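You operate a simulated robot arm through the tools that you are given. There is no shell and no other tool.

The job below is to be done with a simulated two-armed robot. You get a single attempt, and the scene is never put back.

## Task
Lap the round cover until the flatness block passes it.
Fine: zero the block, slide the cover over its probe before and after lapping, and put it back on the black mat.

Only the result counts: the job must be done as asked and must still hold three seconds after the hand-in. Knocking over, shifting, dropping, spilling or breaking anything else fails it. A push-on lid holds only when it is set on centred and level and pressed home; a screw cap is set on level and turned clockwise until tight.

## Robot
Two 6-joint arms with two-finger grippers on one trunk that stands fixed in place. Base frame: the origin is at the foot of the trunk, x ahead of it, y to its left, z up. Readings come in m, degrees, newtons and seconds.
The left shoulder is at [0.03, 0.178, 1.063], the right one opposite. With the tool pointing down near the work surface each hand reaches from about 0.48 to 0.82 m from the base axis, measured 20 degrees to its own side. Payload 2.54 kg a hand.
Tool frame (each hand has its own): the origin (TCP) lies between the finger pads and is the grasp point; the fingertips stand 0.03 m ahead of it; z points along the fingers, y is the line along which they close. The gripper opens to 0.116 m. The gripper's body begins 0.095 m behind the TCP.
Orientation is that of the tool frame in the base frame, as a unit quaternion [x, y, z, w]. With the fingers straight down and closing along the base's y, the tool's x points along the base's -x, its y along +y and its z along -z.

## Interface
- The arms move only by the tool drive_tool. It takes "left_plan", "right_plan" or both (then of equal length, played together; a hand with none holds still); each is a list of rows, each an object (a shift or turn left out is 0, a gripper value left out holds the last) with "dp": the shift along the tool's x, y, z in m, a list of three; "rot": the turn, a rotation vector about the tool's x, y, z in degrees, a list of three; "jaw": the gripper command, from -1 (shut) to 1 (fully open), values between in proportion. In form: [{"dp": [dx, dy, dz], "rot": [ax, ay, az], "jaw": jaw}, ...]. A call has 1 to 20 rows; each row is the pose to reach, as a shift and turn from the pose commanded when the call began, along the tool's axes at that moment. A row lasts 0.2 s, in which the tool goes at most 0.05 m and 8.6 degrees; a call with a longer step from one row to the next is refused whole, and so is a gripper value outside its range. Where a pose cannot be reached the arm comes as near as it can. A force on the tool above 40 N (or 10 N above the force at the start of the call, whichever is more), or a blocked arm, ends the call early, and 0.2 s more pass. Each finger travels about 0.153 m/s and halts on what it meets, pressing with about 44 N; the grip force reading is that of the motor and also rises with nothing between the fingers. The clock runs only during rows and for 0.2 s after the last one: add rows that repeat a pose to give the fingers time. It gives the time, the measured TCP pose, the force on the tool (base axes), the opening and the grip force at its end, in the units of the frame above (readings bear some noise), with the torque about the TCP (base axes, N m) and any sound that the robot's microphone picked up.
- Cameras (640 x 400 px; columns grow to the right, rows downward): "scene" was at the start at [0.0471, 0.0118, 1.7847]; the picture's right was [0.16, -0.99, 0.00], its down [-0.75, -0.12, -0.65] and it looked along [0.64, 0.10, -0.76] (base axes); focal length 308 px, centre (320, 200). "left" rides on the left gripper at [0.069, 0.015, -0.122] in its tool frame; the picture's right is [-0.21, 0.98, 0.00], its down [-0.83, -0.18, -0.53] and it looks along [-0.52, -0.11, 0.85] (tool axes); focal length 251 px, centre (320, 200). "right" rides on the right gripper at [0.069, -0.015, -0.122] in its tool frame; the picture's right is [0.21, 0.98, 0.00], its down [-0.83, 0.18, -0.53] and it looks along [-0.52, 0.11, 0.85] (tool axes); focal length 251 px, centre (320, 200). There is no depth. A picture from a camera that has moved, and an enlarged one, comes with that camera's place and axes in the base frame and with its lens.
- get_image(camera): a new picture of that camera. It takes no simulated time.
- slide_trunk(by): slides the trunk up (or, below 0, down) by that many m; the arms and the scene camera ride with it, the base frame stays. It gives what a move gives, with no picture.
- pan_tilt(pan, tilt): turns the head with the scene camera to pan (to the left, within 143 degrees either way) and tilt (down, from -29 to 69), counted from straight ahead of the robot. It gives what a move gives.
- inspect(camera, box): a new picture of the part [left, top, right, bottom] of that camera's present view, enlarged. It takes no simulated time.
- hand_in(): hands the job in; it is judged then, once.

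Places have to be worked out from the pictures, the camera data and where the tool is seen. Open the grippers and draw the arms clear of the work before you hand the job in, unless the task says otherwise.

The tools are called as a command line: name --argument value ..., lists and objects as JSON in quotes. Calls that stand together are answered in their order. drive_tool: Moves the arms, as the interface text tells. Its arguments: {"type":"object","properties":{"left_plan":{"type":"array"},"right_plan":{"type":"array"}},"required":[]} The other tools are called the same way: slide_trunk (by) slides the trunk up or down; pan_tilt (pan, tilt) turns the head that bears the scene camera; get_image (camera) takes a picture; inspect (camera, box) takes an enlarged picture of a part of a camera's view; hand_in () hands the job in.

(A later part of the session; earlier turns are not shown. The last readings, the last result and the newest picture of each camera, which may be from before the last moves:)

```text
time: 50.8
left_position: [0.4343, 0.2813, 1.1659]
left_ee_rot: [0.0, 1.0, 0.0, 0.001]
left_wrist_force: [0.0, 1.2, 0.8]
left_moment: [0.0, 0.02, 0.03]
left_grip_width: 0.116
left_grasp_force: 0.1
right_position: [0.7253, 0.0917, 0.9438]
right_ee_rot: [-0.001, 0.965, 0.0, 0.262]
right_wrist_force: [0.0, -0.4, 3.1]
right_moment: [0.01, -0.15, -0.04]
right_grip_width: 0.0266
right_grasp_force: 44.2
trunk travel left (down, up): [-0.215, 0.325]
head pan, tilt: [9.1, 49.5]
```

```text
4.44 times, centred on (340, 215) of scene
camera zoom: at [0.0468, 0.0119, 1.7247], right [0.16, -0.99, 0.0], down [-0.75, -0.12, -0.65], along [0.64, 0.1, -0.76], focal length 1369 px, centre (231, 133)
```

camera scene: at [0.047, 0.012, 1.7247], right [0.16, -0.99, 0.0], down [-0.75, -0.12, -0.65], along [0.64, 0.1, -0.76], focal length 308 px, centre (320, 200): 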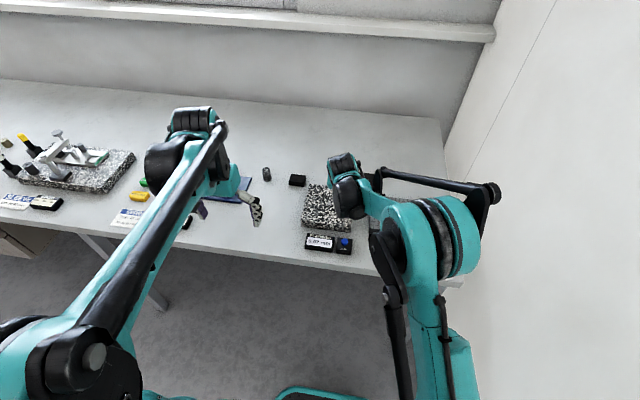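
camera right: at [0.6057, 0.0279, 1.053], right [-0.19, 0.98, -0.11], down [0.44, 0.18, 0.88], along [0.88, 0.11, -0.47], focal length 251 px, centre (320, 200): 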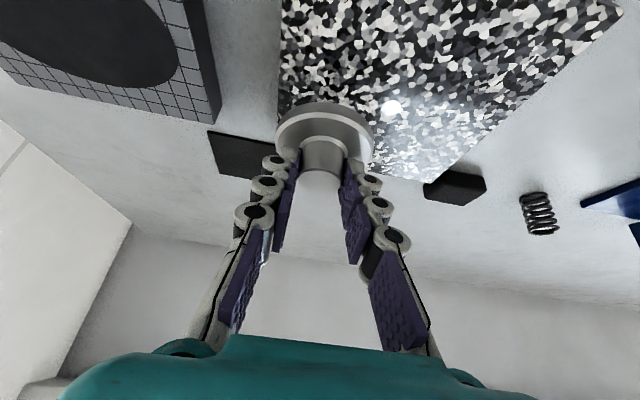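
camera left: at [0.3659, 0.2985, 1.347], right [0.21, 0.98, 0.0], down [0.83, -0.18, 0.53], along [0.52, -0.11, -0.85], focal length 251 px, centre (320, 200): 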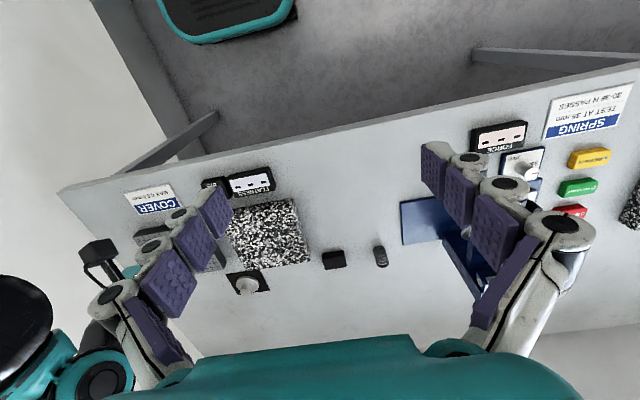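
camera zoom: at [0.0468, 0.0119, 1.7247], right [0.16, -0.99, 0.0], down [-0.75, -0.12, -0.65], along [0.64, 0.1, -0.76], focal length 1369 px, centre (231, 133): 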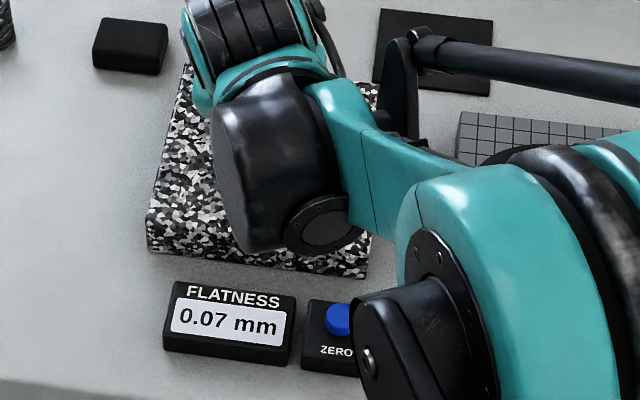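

Contact is light (3 N) so this pass may not have registered. I'll press about 0.5 mm more and sweep forward then back over the probe.

drive_tool --right_plan '[{"dp": [0.0003, 0.006, 0.0004]}, {"dp": [0.0003, 0.012, 0.0004]}, {"dp": [0.0003, 0.02, 0.0004]}, {"dp": [0.0003, 0.028, 0.0004]}, {"dp": [0.0003, 0.036, 0.0004]}, {"dp": [0.0003, 0.04, 0.0004]}, {"dp": [0.0003, 0.034, 0.0004]}, {"dp": [0.0003, 0.028, 0.0004]}, {"dp": [0.0003, 0.022, 0.0004]}, {"dp": [0.0003, 0.016, 0.0004]}, {"dp": [0.0003, 0.01, 0.0004]}, {"dp": [0.0003, 0.004, 0.0004]}, {"dp": [0.0003, -0.002, 0.0004]}]'

inspect --camera "scene" --box '[280, 170, 400, 260]'

```text
time: 53.6
left_position: [0.4319, 0.2836, 1.1664]
left_ee_rot: [0.0, 1.0, -0.001, 0.001]
left_wrist_force: [0.5, 0.5, 0.9]
left_moment: [-0.01, -0.04, -0.03]
left_grip_width: 0.1159
left_grasp_force: 0.2
right_position: [0.7244, 0.0904, 0.9436]
right_ee_rot: [0.0, 0.965, 0.0, 0.263]
right_wrist_force: [0.8, 7.4, 21.7]
right_moment: [0.25, 0.05, 0.01]
right_grip_width: 0.0265
right_grasp_force: 44.2
trunk travel left (down, up): [-0.215, 0.325]
head pan, tilt: [9.1, 49.5]
```

```text
4.44 times, centred on (340, 215) of scene
camera zoom: at [0.0444, 0.0128, 1.7249], right [0.16, -0.99, 0.0], down [-0.75, -0.12, -0.65], along [0.64, 0.1, -0.76], focal length 1369 px, centre (231, 133)
```

zoom: 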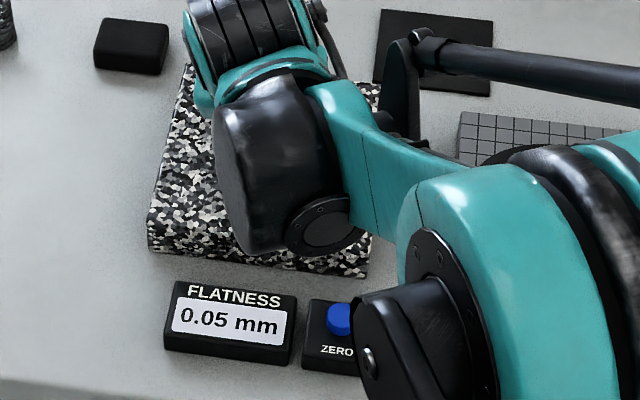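

The reading is now 0.05 mm: lapping works but more is needed. I'll finish the sweep, lift, and carry the cover back over the lap plate.

drive_tool --right_plan '[{"dp": [0, -0.008, 0]}, {"dp": [0, -0.016, 0]}, {"dp": [0, -0.024, 0]}, {"dp": [0, -0.034, 0]}, {"dp": [0, -0.044, 0]}, {"dp": [-0.005, -0.044, -0.0086]}, {"dp": [-0.0127, -0.044, -0.0216]}, {"dp": [-0.0207, -0.05, -0.0354]}, {"dp": [-0.0207, -0.085, -0.0354]}, {"dp": [-0.0207, -0.12, -0.0354]}, {"dp": [-0.0207, -0.155, -0.0354]}, {"dp": [-0.0207, -0.19, -0.0354]}, {"dp": [-0.0207, -0.22, -0.0354]}, {"dp": [-0.0207, -0.231, -0.0354]}, {"dp": [-0.0207, -0.231, -0.0354]}]'

get_image --camera "right"

inspect --camera "scene" --box '[280, 150, 440, 270]'

```text
time: 56.8
left_position: [0.4349, 0.2823, 1.1656]
left_ee_rot: [0.0, 1.0, 0.001, -0.001]
left_wrist_force: [0.9, 0.4, 0.4]
left_moment: [-0.02, 0.01, 0.02]
left_grip_width: 0.116
left_grasp_force: 0.1
right_position: [0.7226, -0.1392, 0.9838]
right_ee_rot: [0.0, 0.965, 0.0, 0.262]
right_wrist_force: [0.4, -0.3, -1.1]
right_moment: [0.01, 0.01, -0.01]
right_grip_width: 0.0267
right_grasp_force: 43.8
trunk travel left (down, up): [-0.215, 0.325]
head pan, tilt: [9.1, 49.5]
```

```text
taken
camera right: at [0.6015, -0.1565, 1.0537], right [-0.19, 0.98, -0.11], down [0.44, 0.18, 0.88], along [0.88, 0.11, -0.47], focal length 251 px, centre (320, 200)
```

right: 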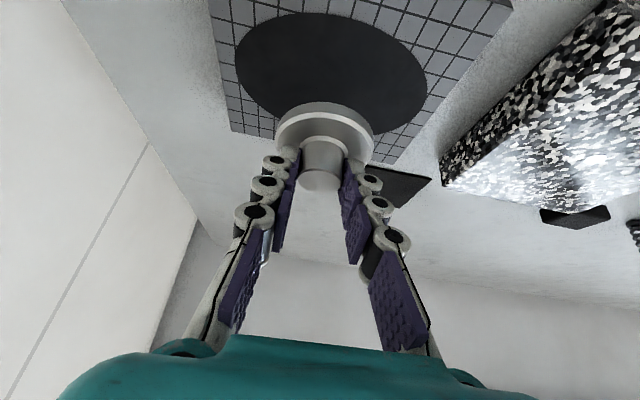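

```text
3.33 times, centred on (360, 210) of scene
camera zoom: at [0.0473, 0.0118, 1.7247], right [0.16, -0.99, 0.0], down [-0.75, -0.12, -0.65], along [0.64, 0.1, -0.76], focal length 1027 px, centre (187, 167)
```

zoom: 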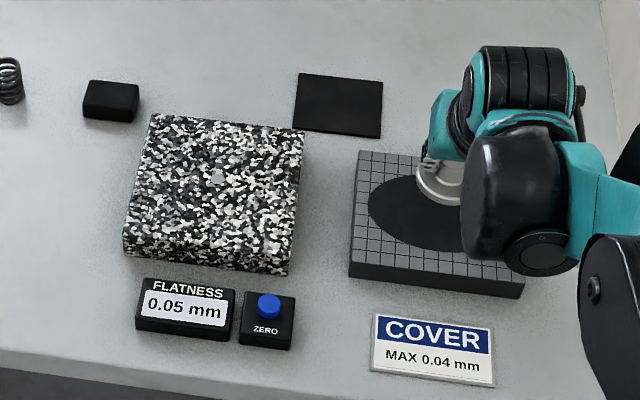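

Plate and block are unmoved. Lowering the cover back to just above the lap plate.

drive_tool --right_plan '[{"dp": [0.008, 0, 0.0138]}, {"dp": [0.016, 0, 0.0276]}, {"dp": [0.0215, 0, 0.0366]}, {"dp": [0.0243, 0, 0.0414]}, {"dp": [0.0243, 0, 0.0414]}]'

```text
time: 58.0
left_position: [0.4339, 0.2833, 1.166]
left_ee_rot: [0.001, 1.0, 0.0, 0.0]
left_wrist_force: [-0.4, 0.3, -0.4]
left_moment: [-0.01, 0.02, 0.0]
left_grip_width: 0.1164
left_grasp_force: 0.1
right_position: [0.7245, -0.139, 0.9346]
right_ee_rot: [0.0, 0.965, 0.0, 0.261]
right_wrist_force: [-0.2, 0.3, -0.8]
right_moment: [-0.02, 0.01, -0.02]
right_grip_width: 0.0265
right_grasp_force: 44.0
trunk travel left (down, up): [-0.215, 0.325]
head pan, tilt: [9.1, 49.5]
```

No contact yet at z≈0.935. Lowering by 2 mm in small steps.

drive_tool --right_plan '[{"dp": [0.0004, 0, 0.0006]}, {"dp": [0.0007, 0, 0.0012]}, {"dp": [0.001, 0, 0.0017]}, {"dp": [0.001, 0, 0.0017]}]'

```text
time: 59.0
left_position: [0.4335, 0.2835, 1.1646]
left_ee_rot: [0.0, 1.0, -0.001, 0.0]
left_wrist_force: [0.8, 0.9, 0.6]
left_moment: [0.02, -0.02, 0.0]
left_grip_width: 0.1162
left_grasp_force: 0.0
right_position: [0.7244, -0.1407, 0.934]
right_ee_rot: [0.0, 0.965, 0.0, 0.262]
right_wrist_force: [1.0, 0.7, 1.1]
right_moment: [-0.03, -0.06, 0.04]
right_grip_width: 0.0263
right_grasp_force: 44.4
trunk travel left (down, up): [-0.215, 0.325]
head pan, tilt: [9.1, 49.5]
```

Just touching now. I'll press about 0.9 mm further for working pressure.

drive_tool --right_plan '[{"dp": [0.0003, 0, 0.0005]}, {"dp": [0.0005, 0, 0.0008]}, {"dp": [0.0005, 0, 0.0008]}]'

```text
time: 59.8
left_position: [0.4344, 0.2829, 1.1649]
left_ee_rot: [0.001, 1.0, 0.0, 0.0]
left_wrist_force: [-0.6, 0.0, -0.3]
left_moment: [-0.04, -0.02, 0.04]
left_grip_width: 0.1158
left_grasp_force: 0.2
right_position: [0.7246, -0.1414, 0.9329]
right_ee_rot: [0.001, 0.965, 0.0, 0.263]
right_wrist_force: [3.9, 1.8, 14.9]
right_moment: [0.04, -0.09, 0.01]
right_grip_width: 0.0263
right_grasp_force: 44.0
trunk travel left (down, up): [-0.215, 0.325]
head pan, tilt: [9.1, 49.5]
```

Pressure is ~15 N. Running another set of elliptical lapping strokes of the same length.

drive_tool --right_plan '[{"dp": [0, 0.01, 0]}, {"dp": [0, 0.02, 0]}, {"dp": [0, 0.028, 0]}, {"dp": [-0.0086, 0.0242, 0.0051]}, {"dp": [-0.0149, 0.014, 0.0088]}, {"dp": [-0.01725, 0, 0.0101]}, {"dp": [-0.0149, -0.014, 0.0088]}, {"dp": [-0.0086, -0.0242, 0.0051]}, {"dp": [0, -0.028, 0]}, {"dp": [0.0086, -0.0242, -0.0051]}, {"dp": [0.0149, -0.014, -0.0088]}, {"dp": [0.01725, 0, -0.0101]}, {"dp": [0.0149, 0.014, -0.0088]}, {"dp": [0.0086, 0.0242, -0.0051]}, {"dp": [0, 0.028, 0]}, {"dp": [0, 0.014, 0]}, {"dp": [0, 0, 0]}]'

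```text
time: 62.0
left_position: [0.4325, 0.2817, 1.1653]
left_ee_rot: [0.001, 1.0, 0.0, 0.0]
left_wrist_force: [-0.4, 0.7, 0.2]
left_moment: [0.0, 0.01, -0.02]
left_grip_width: 0.1158
left_grasp_force: 0.1
right_position: [0.718, -0.168, 0.9335]
right_ee_rot: [0.0, 0.964, -0.001, 0.266]
right_wrist_force: [-2.9, 0.7, 19.4]
right_moment: [0.2, 0.55, 0.02]
right_grip_width: 0.0267
right_grasp_force: 43.8
trunk travel left (down, up): [-0.215, 0.325]
head pan, tilt: [9.1, 49.5]
stopped in row 10 (right hand): the force on the tool passed its limit at 41 N (the readings are from after the stop); the commanded pose is now the measured one
```

The stroke stopped midway at 41 N; the hand now holds about 19 N at (0.718, -0.168). I'll finish the remaining half of the loop from here, back to the plate centre.

drive_tool --right_plan '[{"dp": [0.0093, 0.013, -0.0056]}, {"dp": [0.0116, 0.027, -0.007]}, {"dp": [0.0093, 0.041, -0.0056]}, {"dp": [0.003, 0.051, -0.0019]}, {"dp": [-0.0056, 0.055, 0.0033]}, {"dp": [-0.0056, 0.041, 0.0033]}, {"dp": [-0.0056, 0.027, 0.0033]}]'

get_image --camera "right"

inspect --camera "scene" --box '[280, 150, 440, 270]'

```text
time: 63.6
left_position: [0.4327, 0.2839, 1.1668]
left_ee_rot: [0.0, 1.0, -0.001, 0.0]
left_wrist_force: [1.5, 0.0, -0.9]
left_moment: [0.02, -0.05, 0.0]
left_grip_width: 0.1159
left_grasp_force: 0.0
right_position: [0.7266, -0.1382, 0.9334]
right_ee_rot: [-0.001, 0.964, 0.0, 0.265]
right_wrist_force: [-1.2, 6.2, 26.1]
right_moment: [0.58, 0.33, 0.09]
right_grip_width: 0.0264
right_grasp_force: 43.7
trunk travel left (down, up): [-0.215, 0.325]
head pan, tilt: [9.1, 49.5]
```

```text
taken
camera right: at [0.6048, -0.1544, 1.002], right [-0.19, 0.98, -0.11], down [0.44, 0.18, 0.88], along [0.88, 0.11, -0.46], focal length 251 px, centre (320, 200)
```

right: 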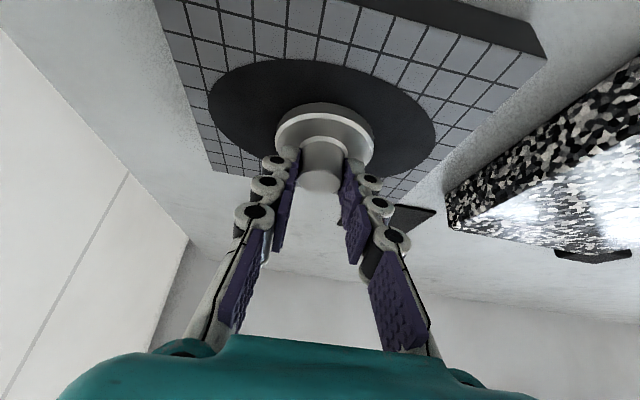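

```text
3.33 times, centred on (360, 210) of scene
camera zoom: at [0.0441, 0.0134, 1.7249], right [0.16, -0.99, 0.0], down [-0.75, -0.12, -0.65], along [0.64, 0.1, -0.76], focal length 1027 px, centre (187, 167)
```

zoom: 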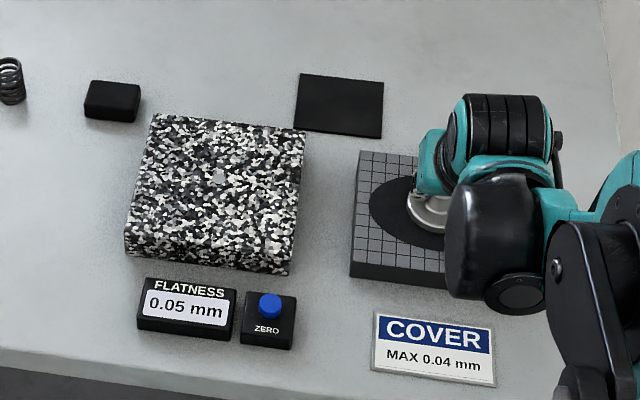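

Strokes complete. I'll lift and carry the cover to the +y side of the granite so I can sweep in -y, the direction that kept better contact.

drive_tool --right_plan '[{"dp": [-0.0051, 0, -0.0086]}, {"dp": [-0.0153, 0, -0.0258]}, {"dp": [-0.0265, 0, -0.0447]}, {"dp": [-0.0265, 0.035, -0.0447]}, {"dp": [-0.0265, 0.07, -0.0447]}, {"dp": [-0.0265, 0.105, -0.0447]}, {"dp": [-0.0265, 0.14, -0.0447]}, {"dp": [-0.0265, 0.175, -0.0447]}, {"dp": [-0.0265, 0.21, -0.0447]}, {"dp": [-0.0265, 0.245, -0.0447]}, {"dp": [-0.0265, 0.27, -0.0447]}, {"dp": [-0.0265, 0.27, -0.0447]}]'

get_image --camera "right"

```text
time: 66.2
left_position: [0.4347, 0.2831, 1.1654]
left_ee_rot: [0.0, 1.0, 0.0, 0.0]
left_wrist_force: [0.2, -0.3, 0.0]
left_moment: [-0.02, 0.0, 0.03]
left_grip_width: 0.116
left_grasp_force: 0.1
right_position: [0.7262, 0.1233, 0.9798]
right_ee_rot: [0.001, 0.964, -0.001, 0.264]
right_wrist_force: [-1.1, 0.0, -1.5]
right_moment: [0.02, -0.01, 0.0]
right_grip_width: 0.0264
right_grasp_force: 44.3
trunk travel left (down, up): [-0.215, 0.325]
head pan, tilt: [9.1, 49.5]
```

```text
taken
camera right: at [0.6046, 0.1078, 1.0498], right [-0.18, 0.98, -0.11], down [0.44, 0.18, 0.88], along [0.88, 0.11, -0.46], focal length 251 px, centre (320, 200)
```

right: 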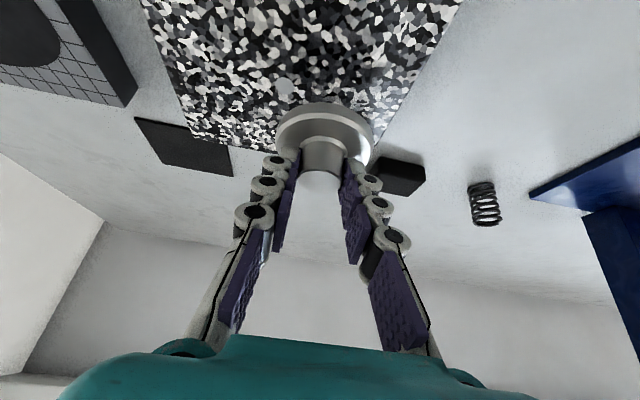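

At (0.726, 0.123, 0.980). I'll shift 8 mm further in +y and lower to just above contact.

drive_tool --right_plan '[{"dp": [0.006, 0.004, 0.0103]}, {"dp": [0.012, 0.008, 0.02]}, {"dp": [0.016, 0.008, 0.027]}, {"dp": [0.0178, 0.008, 0.03]}, {"dp": [0.0178, 0.008, 0.03]}]'

```text
time: 67.4
left_position: [0.4342, 0.2827, 1.1655]
left_ee_rot: [0.0, 1.0, 0.001, -0.001]
left_wrist_force: [-0.3, 0.0, 0.2]
left_moment: [-0.01, 0.02, 0.01]
left_grip_width: 0.116
left_grasp_force: 0.3
right_position: [0.7279, 0.1354, 0.9475]
right_ee_rot: [0.0, 0.965, -0.001, 0.263]
right_wrist_force: [-0.1, 0.1, -0.8]
right_moment: [-0.01, 0.01, 0.01]
right_grip_width: 0.0266
right_grasp_force: 44.1
trunk travel left (down, up): [-0.215, 0.325]
head pan, tilt: [9.1, 49.5]
```

No contact yet. Stepping down 3 mm more in small increments.

drive_tool --right_plan '[{"dp": [0.0005, 0, 0.0009]}, {"dp": [0.001, 0, 0.0017]}, {"dp": [0.0013, 0, 0.0022]}, {"dp": [0.0013, 0, 0.0022]}]'

```text
time: 68.4
left_position: [0.4347, 0.2834, 1.1659]
left_ee_rot: [-0.001, 1.0, 0.0, 0.0]
left_wrist_force: [0.1, 0.6, -1.5]
left_moment: [0.0, 0.01, -0.01]
left_grip_width: 0.116
left_grasp_force: 0.1
right_position: [0.7268, 0.1354, 0.9455]
right_ee_rot: [0.001, 0.964, -0.001, 0.264]
right_wrist_force: [-0.6, 0.1, -1.7]
right_moment: [0.02, 0.02, 0.02]
right_grip_width: 0.0268
right_grasp_force: 44.9
trunk travel left (down, up): [-0.215, 0.325]
head pan, tilt: [9.1, 49.5]
```

drive_tool --right_plan '[{"dp": [0.0004, 0, 0.0006]}, {"dp": [0.0007, 0, 0.0012]}, {"dp": [0.0009, 0, 0.0015]}, {"dp": [0.0009, 0, 0.0015]}]'

```text
time: 69.4
left_position: [0.4341, 0.2831, 1.1651]
left_ee_rot: [0.0, 1.0, 0.001, 0.0]
left_wrist_force: [0.0, -0.9, 0.5]
left_moment: [0.01, 0.03, -0.02]
left_grip_width: 0.1156
left_grasp_force: 0.0
right_position: [0.728, 0.136, 0.944]
right_ee_rot: [0.001, 0.965, -0.001, 0.264]
right_wrist_force: [-0.8, 0.6, -0.5]
right_moment: [0.02, -0.01, -0.03]
right_grip_width: 0.0265
right_grasp_force: 43.6
trunk travel left (down, up): [-0.215, 0.325]
head pan, tilt: [9.1, 49.5]
```

Still free at z≈0.944. One more small step down.

drive_tool --right_plan '[{"dp": [0.0003, 0, 0.0005]}, {"dp": [0.0006, 0, 0.001]}, {"dp": [0.0007, 0, 0.0012]}, {"dp": [0.0007, 0, 0.0012]}]'

```text
time: 70.4
left_position: [0.4336, 0.2827, 1.1662]
left_ee_rot: [0.0, 1.0, 0.0, 0.0]
left_wrist_force: [-0.1, -0.4, -0.1]
left_moment: [-0.03, -0.01, -0.01]
left_grip_width: 0.116
left_grasp_force: 0.1
right_position: [0.7257, 0.1356, 0.9427]
right_ee_rot: [0.0, 0.964, -0.001, 0.265]
right_wrist_force: [3.2, 1.6, 7.8]
right_moment: [-0.05, -0.04, 0.04]
right_grip_width: 0.0266
right_grasp_force: 44.0
trunk travel left (down, up): [-0.215, 0.325]
head pan, tilt: [9.1, 49.5]
```

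Contact at about 8–9 N. Sweeping in -y until the cover is over the probe, then checking the display.

drive_tool --right_plan '[{"dp": [0, -0.006, 0]}, {"dp": [0, -0.012, 0]}, {"dp": [0, -0.018, 0]}, {"dp": [0, -0.024, 0]}, {"dp": [0, -0.03, 0]}, {"dp": [0, -0.036, 0]}, {"dp": [0, -0.042, 0]}, {"dp": [0, -0.048, 0]}]'

inspect --camera "scene" --box '[280, 170, 400, 260]'

```text
time: 72.2
left_position: [0.4333, 0.2837, 1.1662]
left_ee_rot: [-0.001, 1.0, 0.0, 0.002]
left_wrist_force: [0.2, 0.0, -0.1]
left_moment: [-0.01, 0.01, 0.03]
left_grip_width: 0.116
left_grasp_force: 0.0
right_position: [0.7248, 0.0875, 0.9432]
right_ee_rot: [0.0, 0.964, -0.002, 0.265]
right_wrist_force: [0.6, 6.9, 17.9]
right_moment: [0.28, 0.0, 0.0]
right_grip_width: 0.0264
right_grasp_force: 44.0
trunk travel left (down, up): [-0.215, 0.325]
head pan, tilt: [9.1, 49.5]
```

```text
4.44 times, centred on (340, 215) of scene
camera zoom: at [0.0448, 0.0127, 1.7248], right [0.16, -0.99, 0.0], down [-0.75, -0.12, -0.65], along [0.64, 0.1, -0.76], focal length 1369 px, centre (231, 133)
```

zoom: 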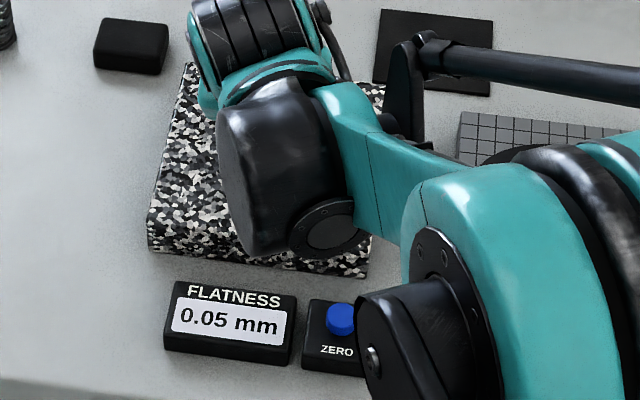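

Reads 0.05 still; I'll finish the sweep to make sure the value has settled.

drive_tool --right_plan '[{"dp": [0, -0.006, 0]}, {"dp": [0, -0.012, 0]}, {"dp": [0, -0.018, 0]}, {"dp": [0, -0.024, 0]}, {"dp": [0, -0.03, 0]}, {"dp": [0, -0.036, 0]}, {"dp": [0, -0.042, 0]}]'

inspect --camera "scene" --box '[280, 170, 400, 260]'

```text
time: 73.8
left_position: [0.434, 0.2832, 1.1655]
left_ee_rot: [0.0, 1.0, 0.0, 0.0]
left_wrist_force: [0.3, 0.8, 1.0]
left_moment: [0.02, -0.01, -0.02]
left_grip_width: 0.116
left_grasp_force: 0.1
right_position: [0.7274, 0.0457, 0.944]
right_ee_rot: [0.0, 0.964, -0.002, 0.264]
right_wrist_force: [-0.9, 2.4, 8.1]
right_moment: [0.06, -0.09, 0.06]
right_grip_width: 0.0267
right_grasp_force: 44.3
trunk travel left (down, up): [-0.215, 0.325]
head pan, tilt: [9.1, 49.5]
```

```text
4.44 times, centred on (340, 215) of scene
camera zoom: at [0.046, 0.0121, 1.7248], right [0.16, -0.99, 0.0], down [-0.75, -0.12, -0.65], along [0.64, 0.1, -0.76], focal length 1369 px, centre (231, 133)
```

zoom: 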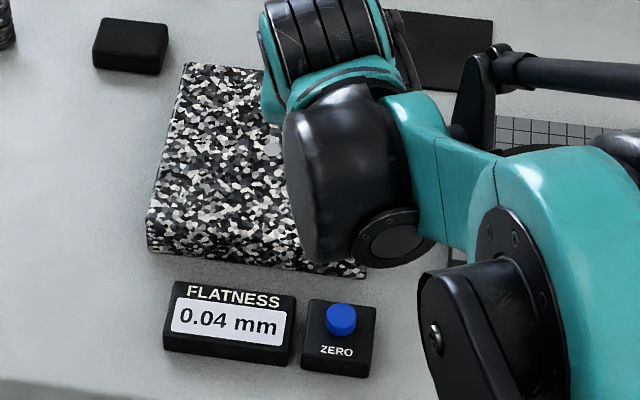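

The completed sweep now reads 0.04 mm, right at the limit and rounded. For a safe margin I'll lap a bit more; lifting and returning over the plate.

drive_tool --right_plan '[{"dp": [-0.005, 0, -0.0085]}, {"dp": [-0.0127, 0, -0.0215]}, {"dp": [-0.0209, -0.01, -0.0353]}, {"dp": [-0.0209, -0.045, -0.0353]}, {"dp": [-0.0209, -0.08, -0.0353]}, {"dp": [-0.0209, -0.115, -0.0353]}, {"dp": [-0.0209, -0.15, -0.0353]}, {"dp": [-0.0209, -0.187, -0.0353]}, {"dp": [-0.0209, -0.187, -0.0353]}]'

inspect --camera "scene" --box '[280, 150, 440, 270]'

get_image --camera "right"

```text
time: 75.8
left_position: [0.4349, 0.2838, 1.1645]
left_ee_rot: [0.001, 1.0, 0.0, 0.0]
left_wrist_force: [-0.3, 0.8, -0.4]
left_moment: [-0.01, -0.01, -0.01]
left_grip_width: 0.1163
left_grasp_force: 0.0
right_position: [0.7259, -0.1383, 0.9831]
right_ee_rot: [-0.001, 0.965, -0.001, 0.264]
right_wrist_force: [-0.1, 0.8, -1.5]
right_moment: [-0.02, 0.0, -0.01]
right_grip_width: 0.0267
right_grasp_force: 43.9
trunk travel left (down, up): [-0.215, 0.325]
head pan, tilt: [9.1, 49.5]
```

```text
3.33 times, centred on (360, 210) of scene
camera zoom: at [0.0474, 0.0128, 1.7247], right [0.16, -0.99, 0.0], down [-0.75, -0.12, -0.65], along [0.64, 0.1, -0.76], focal length 1027 px, centre (187, 167)
```

zoom: 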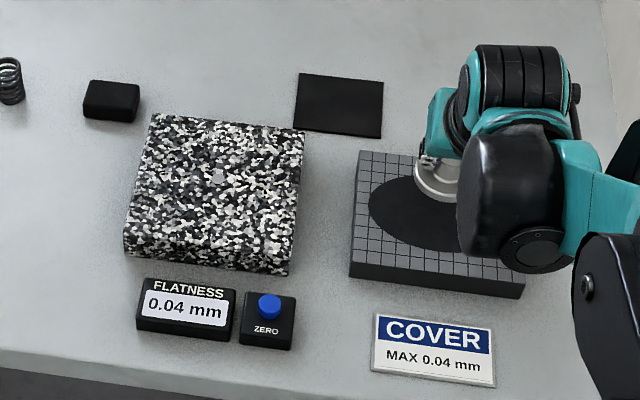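

```text
taken
camera right: at [0.6056, -0.1537, 1.0516], right [-0.18, 0.98, -0.11], down [0.44, 0.18, 0.88], along [0.88, 0.11, -0.46], focal length 251 px, centre (320, 200)
```

right: 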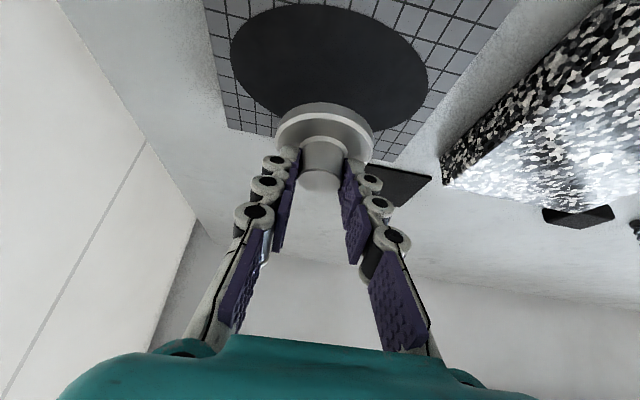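

Everything else is undisturbed. Lowering back to just above the plate.

drive_tool --right_plan '[{"dp": [0.008, 0, 0.0138]}, {"dp": [0.016, 0, 0.0274]}, {"dp": [0.022, 0, 0.0372]}, {"dp": [0.0251, 0, 0.0424]}, {"dp": [0.0251, 0, 0.0424]}]'

```text
time: 77.0
left_position: [0.4341, 0.282, 1.1665]
left_ee_rot: [0.001, 1.0, 0.0, -0.001]
left_wrist_force: [-0.2, -0.3, -0.2]
left_moment: [0.0, 0.0, 0.02]
left_grip_width: 0.1162
left_grasp_force: 0.1
right_position: [0.727, -0.1404, 0.9332]
right_ee_rot: [0.001, 0.964, -0.001, 0.264]
right_wrist_force: [-0.3, -0.5, 0.6]
right_moment: [0.04, -0.09, 0.03]
right_grip_width: 0.0264
right_grasp_force: 43.7
trunk travel left (down, up): [-0.215, 0.325]
head pan, tilt: [9.1, 49.5]
```

Nearly touching. Pressing about 1.2 mm further in small steps.

drive_tool --right_plan '[{"dp": [0.0003, 0, 0.0005]}, {"dp": [0.0005, 0, 0.0009]}, {"dp": [0.0006, 0, 0.001]}, {"dp": [0.0006, 0, 0.001]}]'

```text
time: 78.0
left_position: [0.4342, 0.2824, 1.1657]
left_ee_rot: [0.0, 1.0, 0.0, 0.0]
left_wrist_force: [-0.4, 0.3, -0.3]
left_moment: [-0.03, 0.02, -0.02]
left_grip_width: 0.1159
left_grasp_force: 0.0
right_position: [0.7272, -0.1404, 0.9348]
right_ee_rot: [0.001, 0.965, -0.001, 0.263]
right_wrist_force: [1.6, -0.3, 4.3]
right_moment: [-0.01, -0.1, -0.03]
right_grip_width: 0.0266
right_grasp_force: 44.0
trunk travel left (down, up): [-0.215, 0.325]
head pan, tilt: [9.1, 49.5]
```

Light contact (~6 N). Running another stroke set with slightly more pressure, easing a little on the near side where the force had climbed before.

drive_tool --right_plan '[{"dp": [0.0002, 0.01, 0.0004]}, {"dp": [0.0002, 0.02, 0.0004]}, {"dp": [0.0002, 0.028, 0.0004]}, {"dp": [-0.0084, 0.0242, 0.0055]}, {"dp": [-0.0147, 0.014, 0.0092]}, {"dp": [-0.017, 0, 0.0105]}, {"dp": [-0.0147, -0.014, 0.0091]}, {"dp": [-0.0084, -0.0242, 0.0053]}, {"dp": [0.0002, -0.028, 0.0002]}, {"dp": [0.0088, -0.0242, -0.005]}, {"dp": [0.0151, -0.014, -0.0087]}, {"dp": [0.0174, 0, -0.01]}, {"dp": [0.0151, 0.014, -0.0086]}, {"dp": [0.0088, 0.0242, -0.0049]}, {"dp": [0.0002, 0.028, 0.0003]}, {"dp": [0.0002, 0.014, 0.0003]}, {"dp": [0.0002, 0, 0.0003]}]'

get_image --camera "right"

```text
time: 81.6
left_position: [0.434, 0.2829, 1.1657]
left_ee_rot: [0.0, 1.0, 0.0, 0.0]
left_wrist_force: [0.0, -0.4, 0.6]
left_moment: [0.01, -0.01, 0.02]
left_grip_width: 0.1158
left_grasp_force: 0.1
right_position: [0.7247, -0.1415, 0.933]
right_ee_rot: [0.0, 0.965, -0.001, 0.263]
right_wrist_force: [0.2, -0.4, 2.8]
right_moment: [0.05, -0.02, 0.06]
right_grip_width: 0.0268
right_grasp_force: 43.8
trunk travel left (down, up): [-0.215, 0.325]
head pan, tilt: [9.1, 49.5]
```

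```text
taken
camera right: at [0.6036, -0.1576, 1.0026], right [-0.18, 0.98, -0.11], down [0.44, 0.18, 0.88], along [0.88, 0.11, -0.46], focal length 251 px, centre (320, 200)
```

right: 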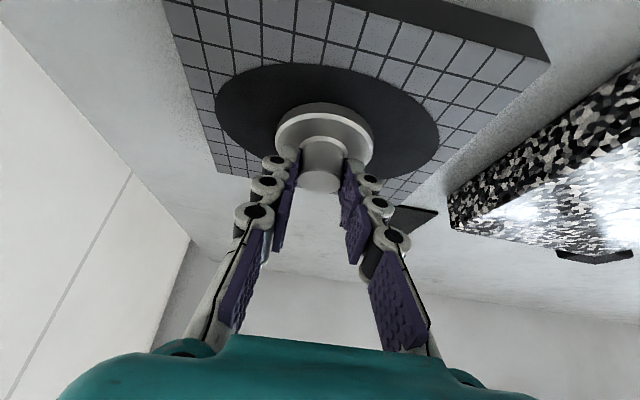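

Pressure ended low (about 4 N), so that pass was light. I'll press another 0.6 mm and check the force.

drive_tool --right_plan '[{"dp": [0.0002, 0, 0.0003]}, {"dp": [0.0003, 0, 0.0005]}, {"dp": [0.0003, 0, 0.0005]}]'

```text
time: 82.4
left_position: [0.4336, 0.2822, 1.1658]
left_ee_rot: [0.001, 1.0, 0.0, 0.002]
left_wrist_force: [0.3, 0.1, -0.9]
left_moment: [0.0, -0.02, 0.01]
left_grip_width: 0.116
left_grasp_force: 0.1
right_position: [0.7255, -0.1421, 0.9341]
right_ee_rot: [0.001, 0.964, -0.003, 0.264]
right_wrist_force: [-2.7, -2.2, 10.0]
right_moment: [-0.05, 0.18, 0.03]
right_grip_width: 0.0268
right_grasp_force: 43.6
trunk travel left (down, up): [-0.215, 0.325]
head pan, tilt: [9.1, 49.5]
```

Now ~11 N. Running one more stroke set at this pressure.

drive_tool --right_plan '[{"dp": [0.0001, 0.01, 0.0002]}, {"dp": [0.0001, 0.02, 0.0002]}, {"dp": [0.0001, 0.028, 0.0002]}, {"dp": [-0.0085, 0.0242, 0.0053]}, {"dp": [-0.0148, 0.014, 0.009]}, {"dp": [-0.0171, 0, 0.0104]}, {"dp": [-0.0148, -0.014, 0.009]}, {"dp": [-0.0085, -0.0242, 0.0052]}, {"dp": [0.0001, -0.028, 0.0001]}, {"dp": [0.0087, -0.0242, -0.005]}, {"dp": [0.015, -0.014, -0.0087]}, {"dp": [0.0173, 0, -0.01]}, {"dp": [0.015, 0.014, -0.0086]}, {"dp": [0.0087, 0.0242, -0.0049]}, {"dp": [0.0001, 0.028, 0.0002]}, {"dp": [0.0001, 0.014, 0.0002]}, {"dp": [0.0001, 0, 0.0002]}]'

```text
time: 86.0
left_position: [0.4325, 0.2831, 1.1663]
left_ee_rot: [-0.001, 1.0, 0.0, 0.001]
left_wrist_force: [-0.1, 0.2, -0.4]
left_moment: [0.0, -0.02, 0.0]
left_grip_width: 0.116
left_grasp_force: 0.0
right_position: [0.7233, -0.1407, 0.9338]
right_ee_rot: [0.0, 0.964, -0.001, 0.265]
right_wrist_force: [1.0, 3.0, 11.1]
right_moment: [0.24, -0.18, 0.15]
right_grip_width: 0.0266
right_grasp_force: 44.3
trunk travel left (down, up): [-0.215, 0.325]
head pan, tilt: [9.1, 49.5]
```

Good steady pressure through that pass. Lifting and carrying the cover to the +y side of the granite for another measurement.

drive_tool --right_plan '[{"dp": [-0.0051, 0, -0.0086]}, {"dp": [-0.0153, 0, -0.0258]}, {"dp": [-0.0265, 0, -0.0447]}, {"dp": [-0.0265, 0.035, -0.0447]}, {"dp": [-0.0265, 0.07, -0.0447]}, {"dp": [-0.0265, 0.105, -0.0447]}, {"dp": [-0.0265, 0.14, -0.0447]}, {"dp": [-0.0265, 0.175, -0.0447]}, {"dp": [-0.0265, 0.21, -0.0447]}, {"dp": [-0.0265, 0.245, -0.0447]}, {"dp": [-0.0265, 0.275, -0.0447]}, {"dp": [-0.0265, 0.275, -0.0447]}]'

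get_image --camera "right"

get_image --camera "scene"

```text
time: 88.6
left_position: [0.4347, 0.2824, 1.1656]
left_ee_rot: [0.0, 1.0, 0.0, 0.001]
left_wrist_force: [0.5, -0.4, 0.5]
left_moment: [0.01, 0.01, -0.03]
left_grip_width: 0.1161
left_grasp_force: 0.0
right_position: [0.7263, 0.1366, 0.9829]
right_ee_rot: [0.0, 0.965, 0.0, 0.264]
right_wrist_force: [-0.4, 0.3, -0.5]
right_moment: [0.02, 0.01, -0.01]
right_grip_width: 0.0266
right_grasp_force: 44.0
trunk travel left (down, up): [-0.215, 0.325]
head pan, tilt: [9.1, 49.5]
```

```text
taken
camera right: at [0.6046, 0.1202, 1.052], right [-0.18, 0.98, -0.11], down [0.44, 0.18, 0.88], along [0.88, 0.11, -0.46], focal length 251 px, centre (320, 200)
```

right: 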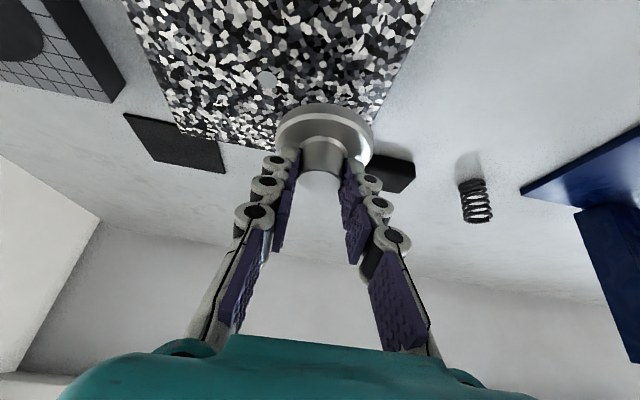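

```text
taken
camera scene: at [0.0474, 0.0112, 1.7247], right [0.16, -0.99, 0.0], down [-0.75, -0.12, -0.65], along [0.64, 0.1, -0.76], focal length 308 px, centre (320, 200)
```

scene: 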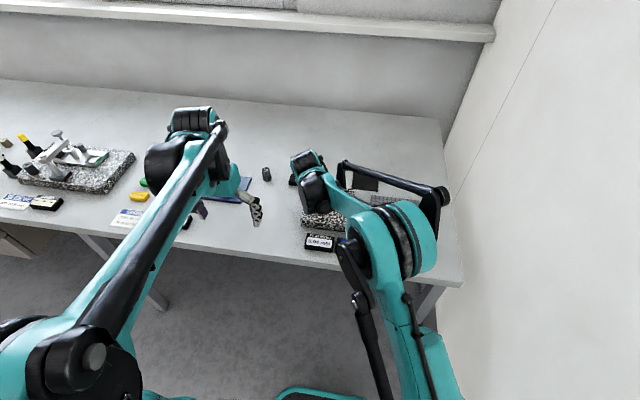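

At (0.726, 0.137, 0.983). Lowering toward the granite.

drive_tool --right_plan '[{"dp": [0.007, 0, 0.0118]}, {"dp": [0.0135, 0, 0.0228]}, {"dp": [0.0172, 0, 0.0291]}, {"dp": [0.0188, 0, 0.0318]}, {"dp": [0.0193, 0, 0.0327]}]'

```text
time: 89.8
left_position: [0.4344, 0.2825, 1.1658]
left_ee_rot: [0.0, 1.0, 0.0, 0.001]
left_wrist_force: [-0.3, -0.1, 0.1]
left_moment: [-0.01, 0.01, 0.02]
left_grip_width: 0.1158
left_grasp_force: 0.1
right_position: [0.727, 0.135, 0.9454]
right_ee_rot: [-0.001, 0.965, 0.0, 0.264]
right_wrist_force: [-0.2, 0.3, -0.7]
right_moment: [-0.01, 0.03, -0.01]
right_grip_width: 0.0265
right_grasp_force: 44.2
trunk travel left (down, up): [-0.215, 0.325]
head pan, tilt: [9.1, 49.5]
```

Not touching yet; stepping down 2 mm.

drive_tool --right_plan '[{"dp": [0.0004, 0, 0.0006]}, {"dp": [0.0007, 0, 0.0012]}, {"dp": [0.001, 0, 0.0017]}, {"dp": [0.001, 0, 0.0017]}]'

```text
time: 90.8
left_position: [0.4349, 0.2837, 1.1647]
left_ee_rot: [-0.001, 1.0, 0.001, -0.001]
left_wrist_force: [0.0, 0.0, 0.4]
left_moment: [0.04, 0.0, -0.01]
left_grip_width: 0.1158
left_grasp_force: 0.1
right_position: [0.7273, 0.1335, 0.9443]
right_ee_rot: [0.001, 0.965, -0.001, 0.263]
right_wrist_force: [-0.2, 0.0, -1.2]
right_moment: [0.01, -0.03, -0.01]
right_grip_width: 0.0264
right_grasp_force: 43.7
trunk travel left (down, up): [-0.215, 0.325]
head pan, tilt: [9.1, 49.5]
```

drive_tool --right_plan '[{"dp": [0.0003, 0, 0.0005]}, {"dp": [0.0006, 0, 0.001]}, {"dp": [0.0008, 0, 0.0013]}, {"dp": [0.0008, 0, 0.0013]}]'

```text
time: 91.8
left_position: [0.434, 0.2832, 1.1671]
left_ee_rot: [0.0, 1.0, 0.001, 0.001]
left_wrist_force: [0.2, -0.5, -0.8]
left_moment: [-0.02, 0.02, -0.03]
left_grip_width: 0.116
left_grasp_force: 0.0
right_position: [0.7271, 0.1344, 0.9433]
right_ee_rot: [0.0, 0.964, -0.001, 0.266]
right_wrist_force: [1.8, -1.3, 17.5]
right_moment: [-0.12, -0.06, 0.05]
right_grip_width: 0.0265
right_grasp_force: 43.8
trunk travel left (down, up): [-0.215, 0.325]
head pan, tilt: [9.1, 49.5]
```

Contact at ~18 N. Easing 0.3 mm and sweeping in -y all the way across the probe.

drive_tool --right_plan '[{"dp": [-0.0001, -0.006, -0.0003]}, {"dp": [-0.0001, -0.012, -0.0003]}, {"dp": [-0.0001, -0.018, -0.0003]}, {"dp": [-0.0001, -0.024, -0.0003]}, {"dp": [-0.0001, -0.03, -0.0003]}, {"dp": [-0.0001, -0.036, -0.0003]}, {"dp": [-0.0001, -0.042, -0.0003]}, {"dp": [-0.0001, -0.048, -0.0003]}, {"dp": [-0.0001, -0.054, -0.0003]}, {"dp": [-0.0001, -0.06, -0.0003]}, {"dp": [-0.0001, -0.066, -0.0003]}, {"dp": [-0.0001, -0.072, -0.0003]}, {"dp": [-0.0001, -0.078, -0.0003]}, {"dp": [-0.0001, -0.084, -0.0003]}, {"dp": [-0.0001, -0.09, -0.0003]}]'

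inspect --camera "scene" --box '[280, 170, 400, 260]'

```text
time: 95.0
left_position: [0.4328, 0.2832, 1.1666]
left_ee_rot: [0.0, 1.0, 0.0, 0.001]
left_wrist_force: [-0.2, 0.2, -0.2]
left_moment: [0.01, 0.01, -0.03]
left_grip_width: 0.1162
left_grasp_force: 0.0
right_position: [0.7265, 0.0449, 0.9435]
right_ee_rot: [0.0, 0.964, -0.001, 0.265]
right_wrist_force: [-1.0, 7.0, 16.1]
right_moment: [0.18, -0.18, 0.05]
right_grip_width: 0.0266
right_grasp_force: 44.0
trunk travel left (down, up): [-0.215, 0.325]
head pan, tilt: [9.1, 49.5]
```

```text
4.44 times, centred on (340, 215) of scene
camera zoom: at [0.0449, 0.0126, 1.7248], right [0.16, -0.99, 0.0], down [-0.75, -0.12, -0.65], along [0.64, 0.1, -0.76], focal length 1369 px, centre (231, 133)
```

zoom: 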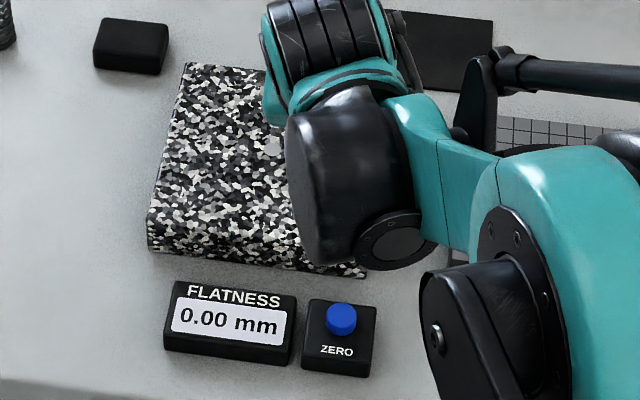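

The display now shows 0.00 mm, a surprisingly large drop. I'll verify with another sweep back in +y under contact.

drive_tool --right_plan '[{"dp": [0.0001, 0.006, 0.0002]}, {"dp": [0.0001, 0.012, 0.0002]}, {"dp": [0.0001, 0.018, 0.0002]}, {"dp": [0.0001, 0.024, 0.0002]}, {"dp": [0.0001, 0.03, 0.0002]}, {"dp": [0.0001, 0.036, 0.0002]}, {"dp": [0.0001, 0.042, 0.0002]}, {"dp": [0.0001, 0.048, 0.0002]}, {"dp": [0.0001, 0.054, 0.0002]}, {"dp": [0.0001, 0.06, 0.0002]}, {"dp": [0.0001, 0.066, 0.0002]}]'

inspect --camera "scene" --box '[280, 170, 400, 260]'

get_image --camera "right"

```text
time: 97.4
left_position: [0.4317, 0.2825, 1.1662]
left_ee_rot: [0.001, 1.0, 0.0, 0.001]
left_wrist_force: [0.0, -0.5, 0.9]
left_moment: [0.02, -0.01, 0.0]
left_grip_width: 0.1161
left_grasp_force: 0.0
right_position: [0.7259, 0.1095, 0.9433]
right_ee_rot: [0.001, 0.964, -0.001, 0.264]
right_wrist_force: [0.0, -6.0, 15.3]
right_moment: [-0.18, -0.17, -0.1]
right_grip_width: 0.0266
right_grasp_force: 43.7
trunk travel left (down, up): [-0.215, 0.325]
head pan, tilt: [9.1, 49.5]
```

```text
4.44 times, centred on (340, 215) of scene
camera zoom: at [0.045, 0.0109, 1.7248], right [0.16, -0.99, 0.0], down [-0.75, -0.12, -0.65], along [0.64, 0.1, -0.76], focal length 1369 px, centre (231, 133)
```

zoom: 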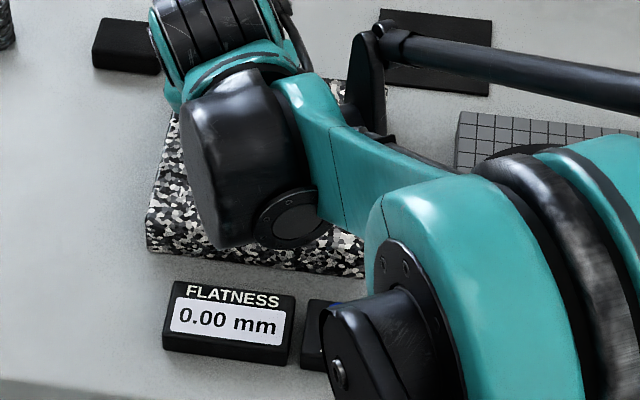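

```text
taken
camera right: at [0.6048, 0.0936, 1.0123], right [-0.18, 0.98, -0.11], down [0.44, 0.18, 0.88], along [0.88, 0.11, -0.46], focal length 251 px, centre (320, 200)
```

right: 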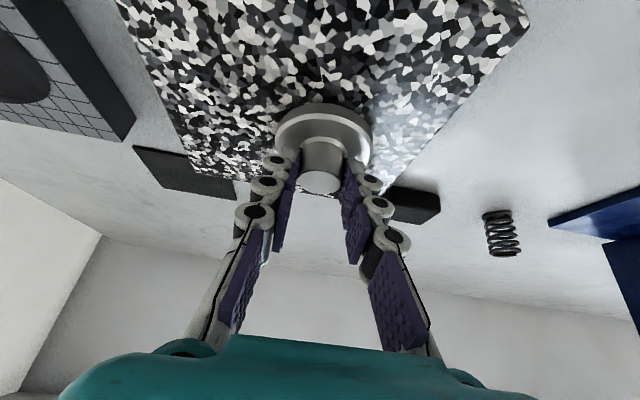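

Still 0.00 mm with 15 N contact. One more pass, off to +y and back over the probe (the same motion that gave readings before), to be sure the value is genuine.

drive_tool --right_plan '[{"dp": [0, 0.006, 0]}, {"dp": [0, 0.012, 0]}, {"dp": [0, 0.018, 0]}, {"dp": [0, 0.024, 0]}, {"dp": [0, 0.018, 0]}, {"dp": [0, 0.012, 0]}, {"dp": [0, 0.006, 0]}, {"dp": [0, 0, 0]}, {"dp": [0, -0.006, 0]}, {"dp": [0, -0.012, 0]}, {"dp": [0, -0.018, 0]}, {"dp": [0, -0.024, 0]}]'

inspect --camera "scene" --box '[280, 170, 400, 260]'

```text
time: 100.0
left_position: [0.4338, 0.2841, 1.1653]
left_ee_rot: [0.0, 1.0, 0.0, 0.0]
left_wrist_force: [0.9, 0.6, 1.1]
left_moment: [0.03, -0.01, 0.01]
left_grip_width: 0.1159
left_grasp_force: 0.1
right_position: [0.7272, 0.0853, 0.9434]
right_ee_rot: [0.0, 0.964, -0.001, 0.264]
right_wrist_force: [0.2, 3.6, 9.0]
right_moment: [0.12, -0.09, 0.01]
right_grip_width: 0.0264
right_grasp_force: 43.6
trunk travel left (down, up): [-0.215, 0.325]
head pan, tilt: [9.1, 49.5]
```

```text
4.44 times, centred on (340, 215) of scene
camera zoom: at [0.0459, 0.0122, 1.7248], right [0.16, -0.99, 0.0], down [-0.75, -0.12, -0.65], along [0.64, 0.1, -0.76], focal length 1369 px, centre (231, 133)
```

zoom: 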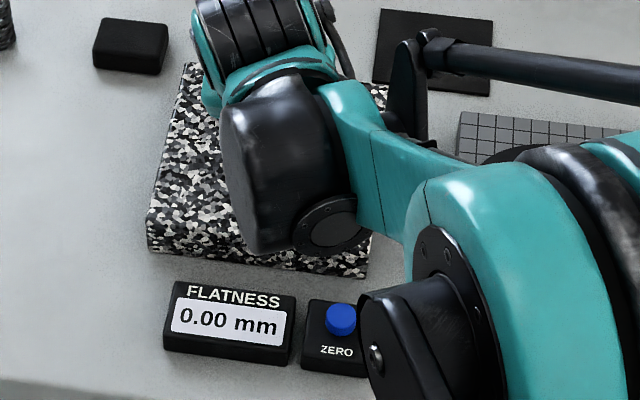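

The reading is a consistent 0.00 mm, so the cover passes. I'll slide it off the probe and lift.

drive_tool --right_plan '[{"dp": [0, -0.006, 0]}, {"dp": [0, -0.012, 0]}, {"dp": [0, -0.018, 0]}, {"dp": [0, -0.024, 0]}, {"dp": [0, -0.032, 0]}, {"dp": [0, -0.04, 0]}, {"dp": [-0.005, -0.04, -0.0085]}, {"dp": [-0.0127, -0.04, -0.0215]}, {"dp": [-0.0213, -0.04, -0.0362]}, {"dp": [-0.0213, -0.04, -0.0362]}]'

inspect --camera "scene" --box '[280, 170, 400, 260]'

get_image --camera "right"

```text
time: 102.2
left_position: [0.4337, 0.2822, 1.1653]
left_ee_rot: [-0.001, 1.0, 0.0, 0.0]
left_wrist_force: [0.1, 0.1, 0.9]
left_moment: [-0.01, 0.0, 0.01]
left_grip_width: 0.1159
left_grasp_force: 0.1
right_position: [0.7277, 0.0472, 0.9847]
right_ee_rot: [0.001, 0.965, -0.001, 0.263]
right_wrist_force: [0.4, -0.3, -1.7]
right_moment: [-0.01, 0.06, -0.01]
right_grip_width: 0.0264
right_grasp_force: 44.6
trunk travel left (down, up): [-0.215, 0.325]
head pan, tilt: [9.1, 49.5]
```

```text
4.44 times, centred on (340, 215) of scene
camera zoom: at [0.0476, 0.012, 1.7247], right [0.16, -0.99, 0.0], down [-0.75, -0.12, -0.65], along [0.64, 0.1, -0.76], focal length 1369 px, centre (231, 133)
```

zoom: 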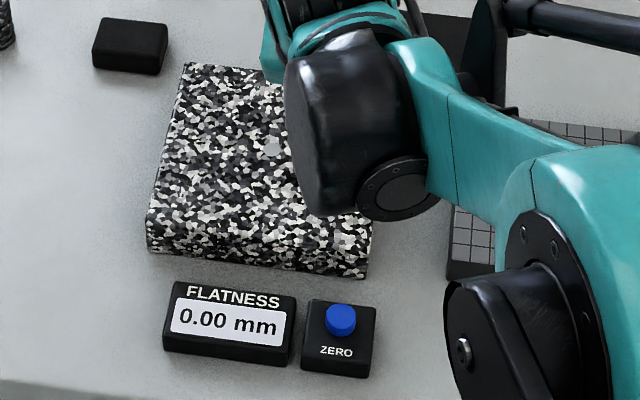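

```text
taken
camera right: at [0.6056, 0.0308, 1.054], right [-0.18, 0.98, -0.11], down [0.44, 0.18, 0.88], along [0.88, 0.11, -0.46], focal length 251 px, centre (320, 200)
```

right: 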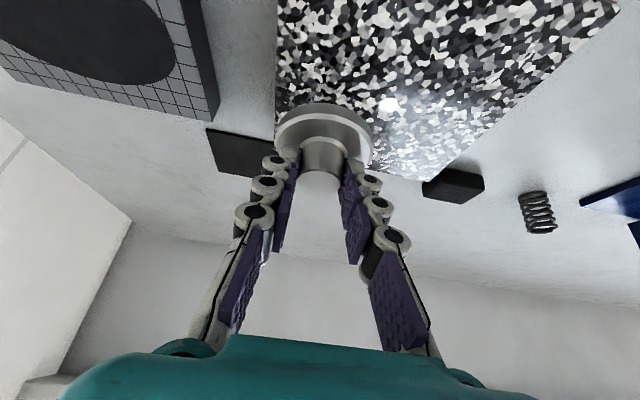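

The display holds 0.00 mm (limit 0.04), so the work passes. I'll now carry the cover over to above the black mat, to the pose where I picked it up.

drive_tool --right_plan '[{"dp": [-0.0233, -0.0128, 0.0137]}, {"dp": [-0.0465, -0.0257, 0.0274]}, {"dp": [-0.0698, -0.0385, 0.0411]}, {"dp": [-0.0931, -0.0513, 0.0548]}, {"dp": [-0.1163, -0.0642, 0.0685]}, {"dp": [-0.1396, -0.077, 0.0822]}, {"dp": [-0.1396, -0.077, 0.0822]}]'

get_image --camera "right"

inspect --camera "scene" --box '[280, 150, 440, 270]'

```text
time: 103.8
left_position: [0.4339, 0.2833, 1.1656]
left_ee_rot: [0.0, 1.0, 0.0, -0.001]
left_wrist_force: [-0.7, -0.2, 0.6]
left_moment: [-0.03, -0.01, 0.02]
left_grip_width: 0.1161
left_grasp_force: 0.1
right_position: [0.8885, -0.0307, 0.9868]
right_ee_rot: [0.001, 0.965, -0.001, 0.264]
right_wrist_force: [-0.3, 0.6, -1.3]
right_moment: [0.0, 0.03, 0.0]
right_grip_width: 0.0261
right_grasp_force: 43.9
trunk travel left (down, up): [-0.215, 0.325]
head pan, tilt: [9.1, 49.5]
```

```text
taken
camera right: at [0.768, -0.0466, 1.0557], right [-0.18, 0.98, -0.11], down [0.44, 0.18, 0.88], along [0.88, 0.11, -0.46], focal length 251 px, centre (320, 200)
```

right: 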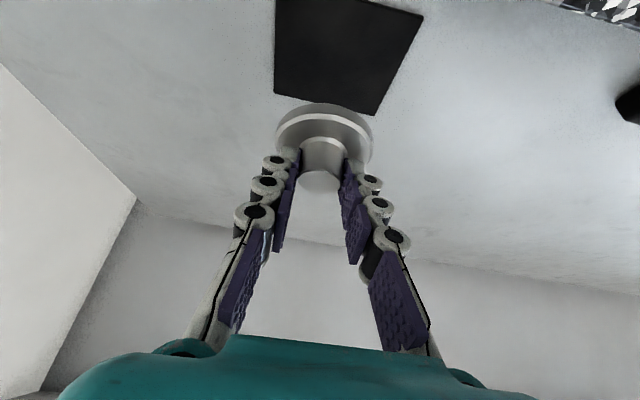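

```text
3.33 times, centred on (360, 210) of scene
camera zoom: at [0.0465, 0.0123, 1.7248], right [0.16, -0.99, 0.0], down [-0.75, -0.12, -0.65], along [0.64, 0.1, -0.76], focal length 1027 px, centre (187, 167)
```

zoom: 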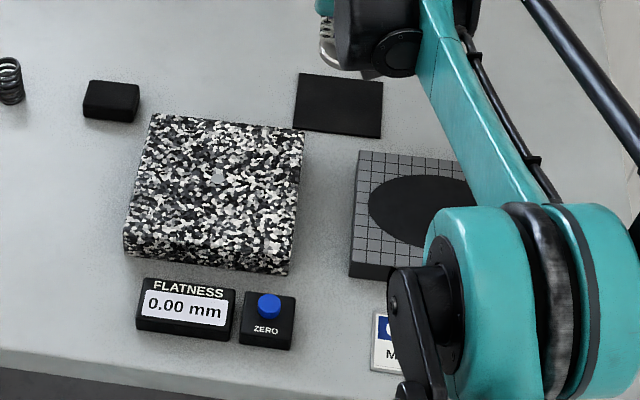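

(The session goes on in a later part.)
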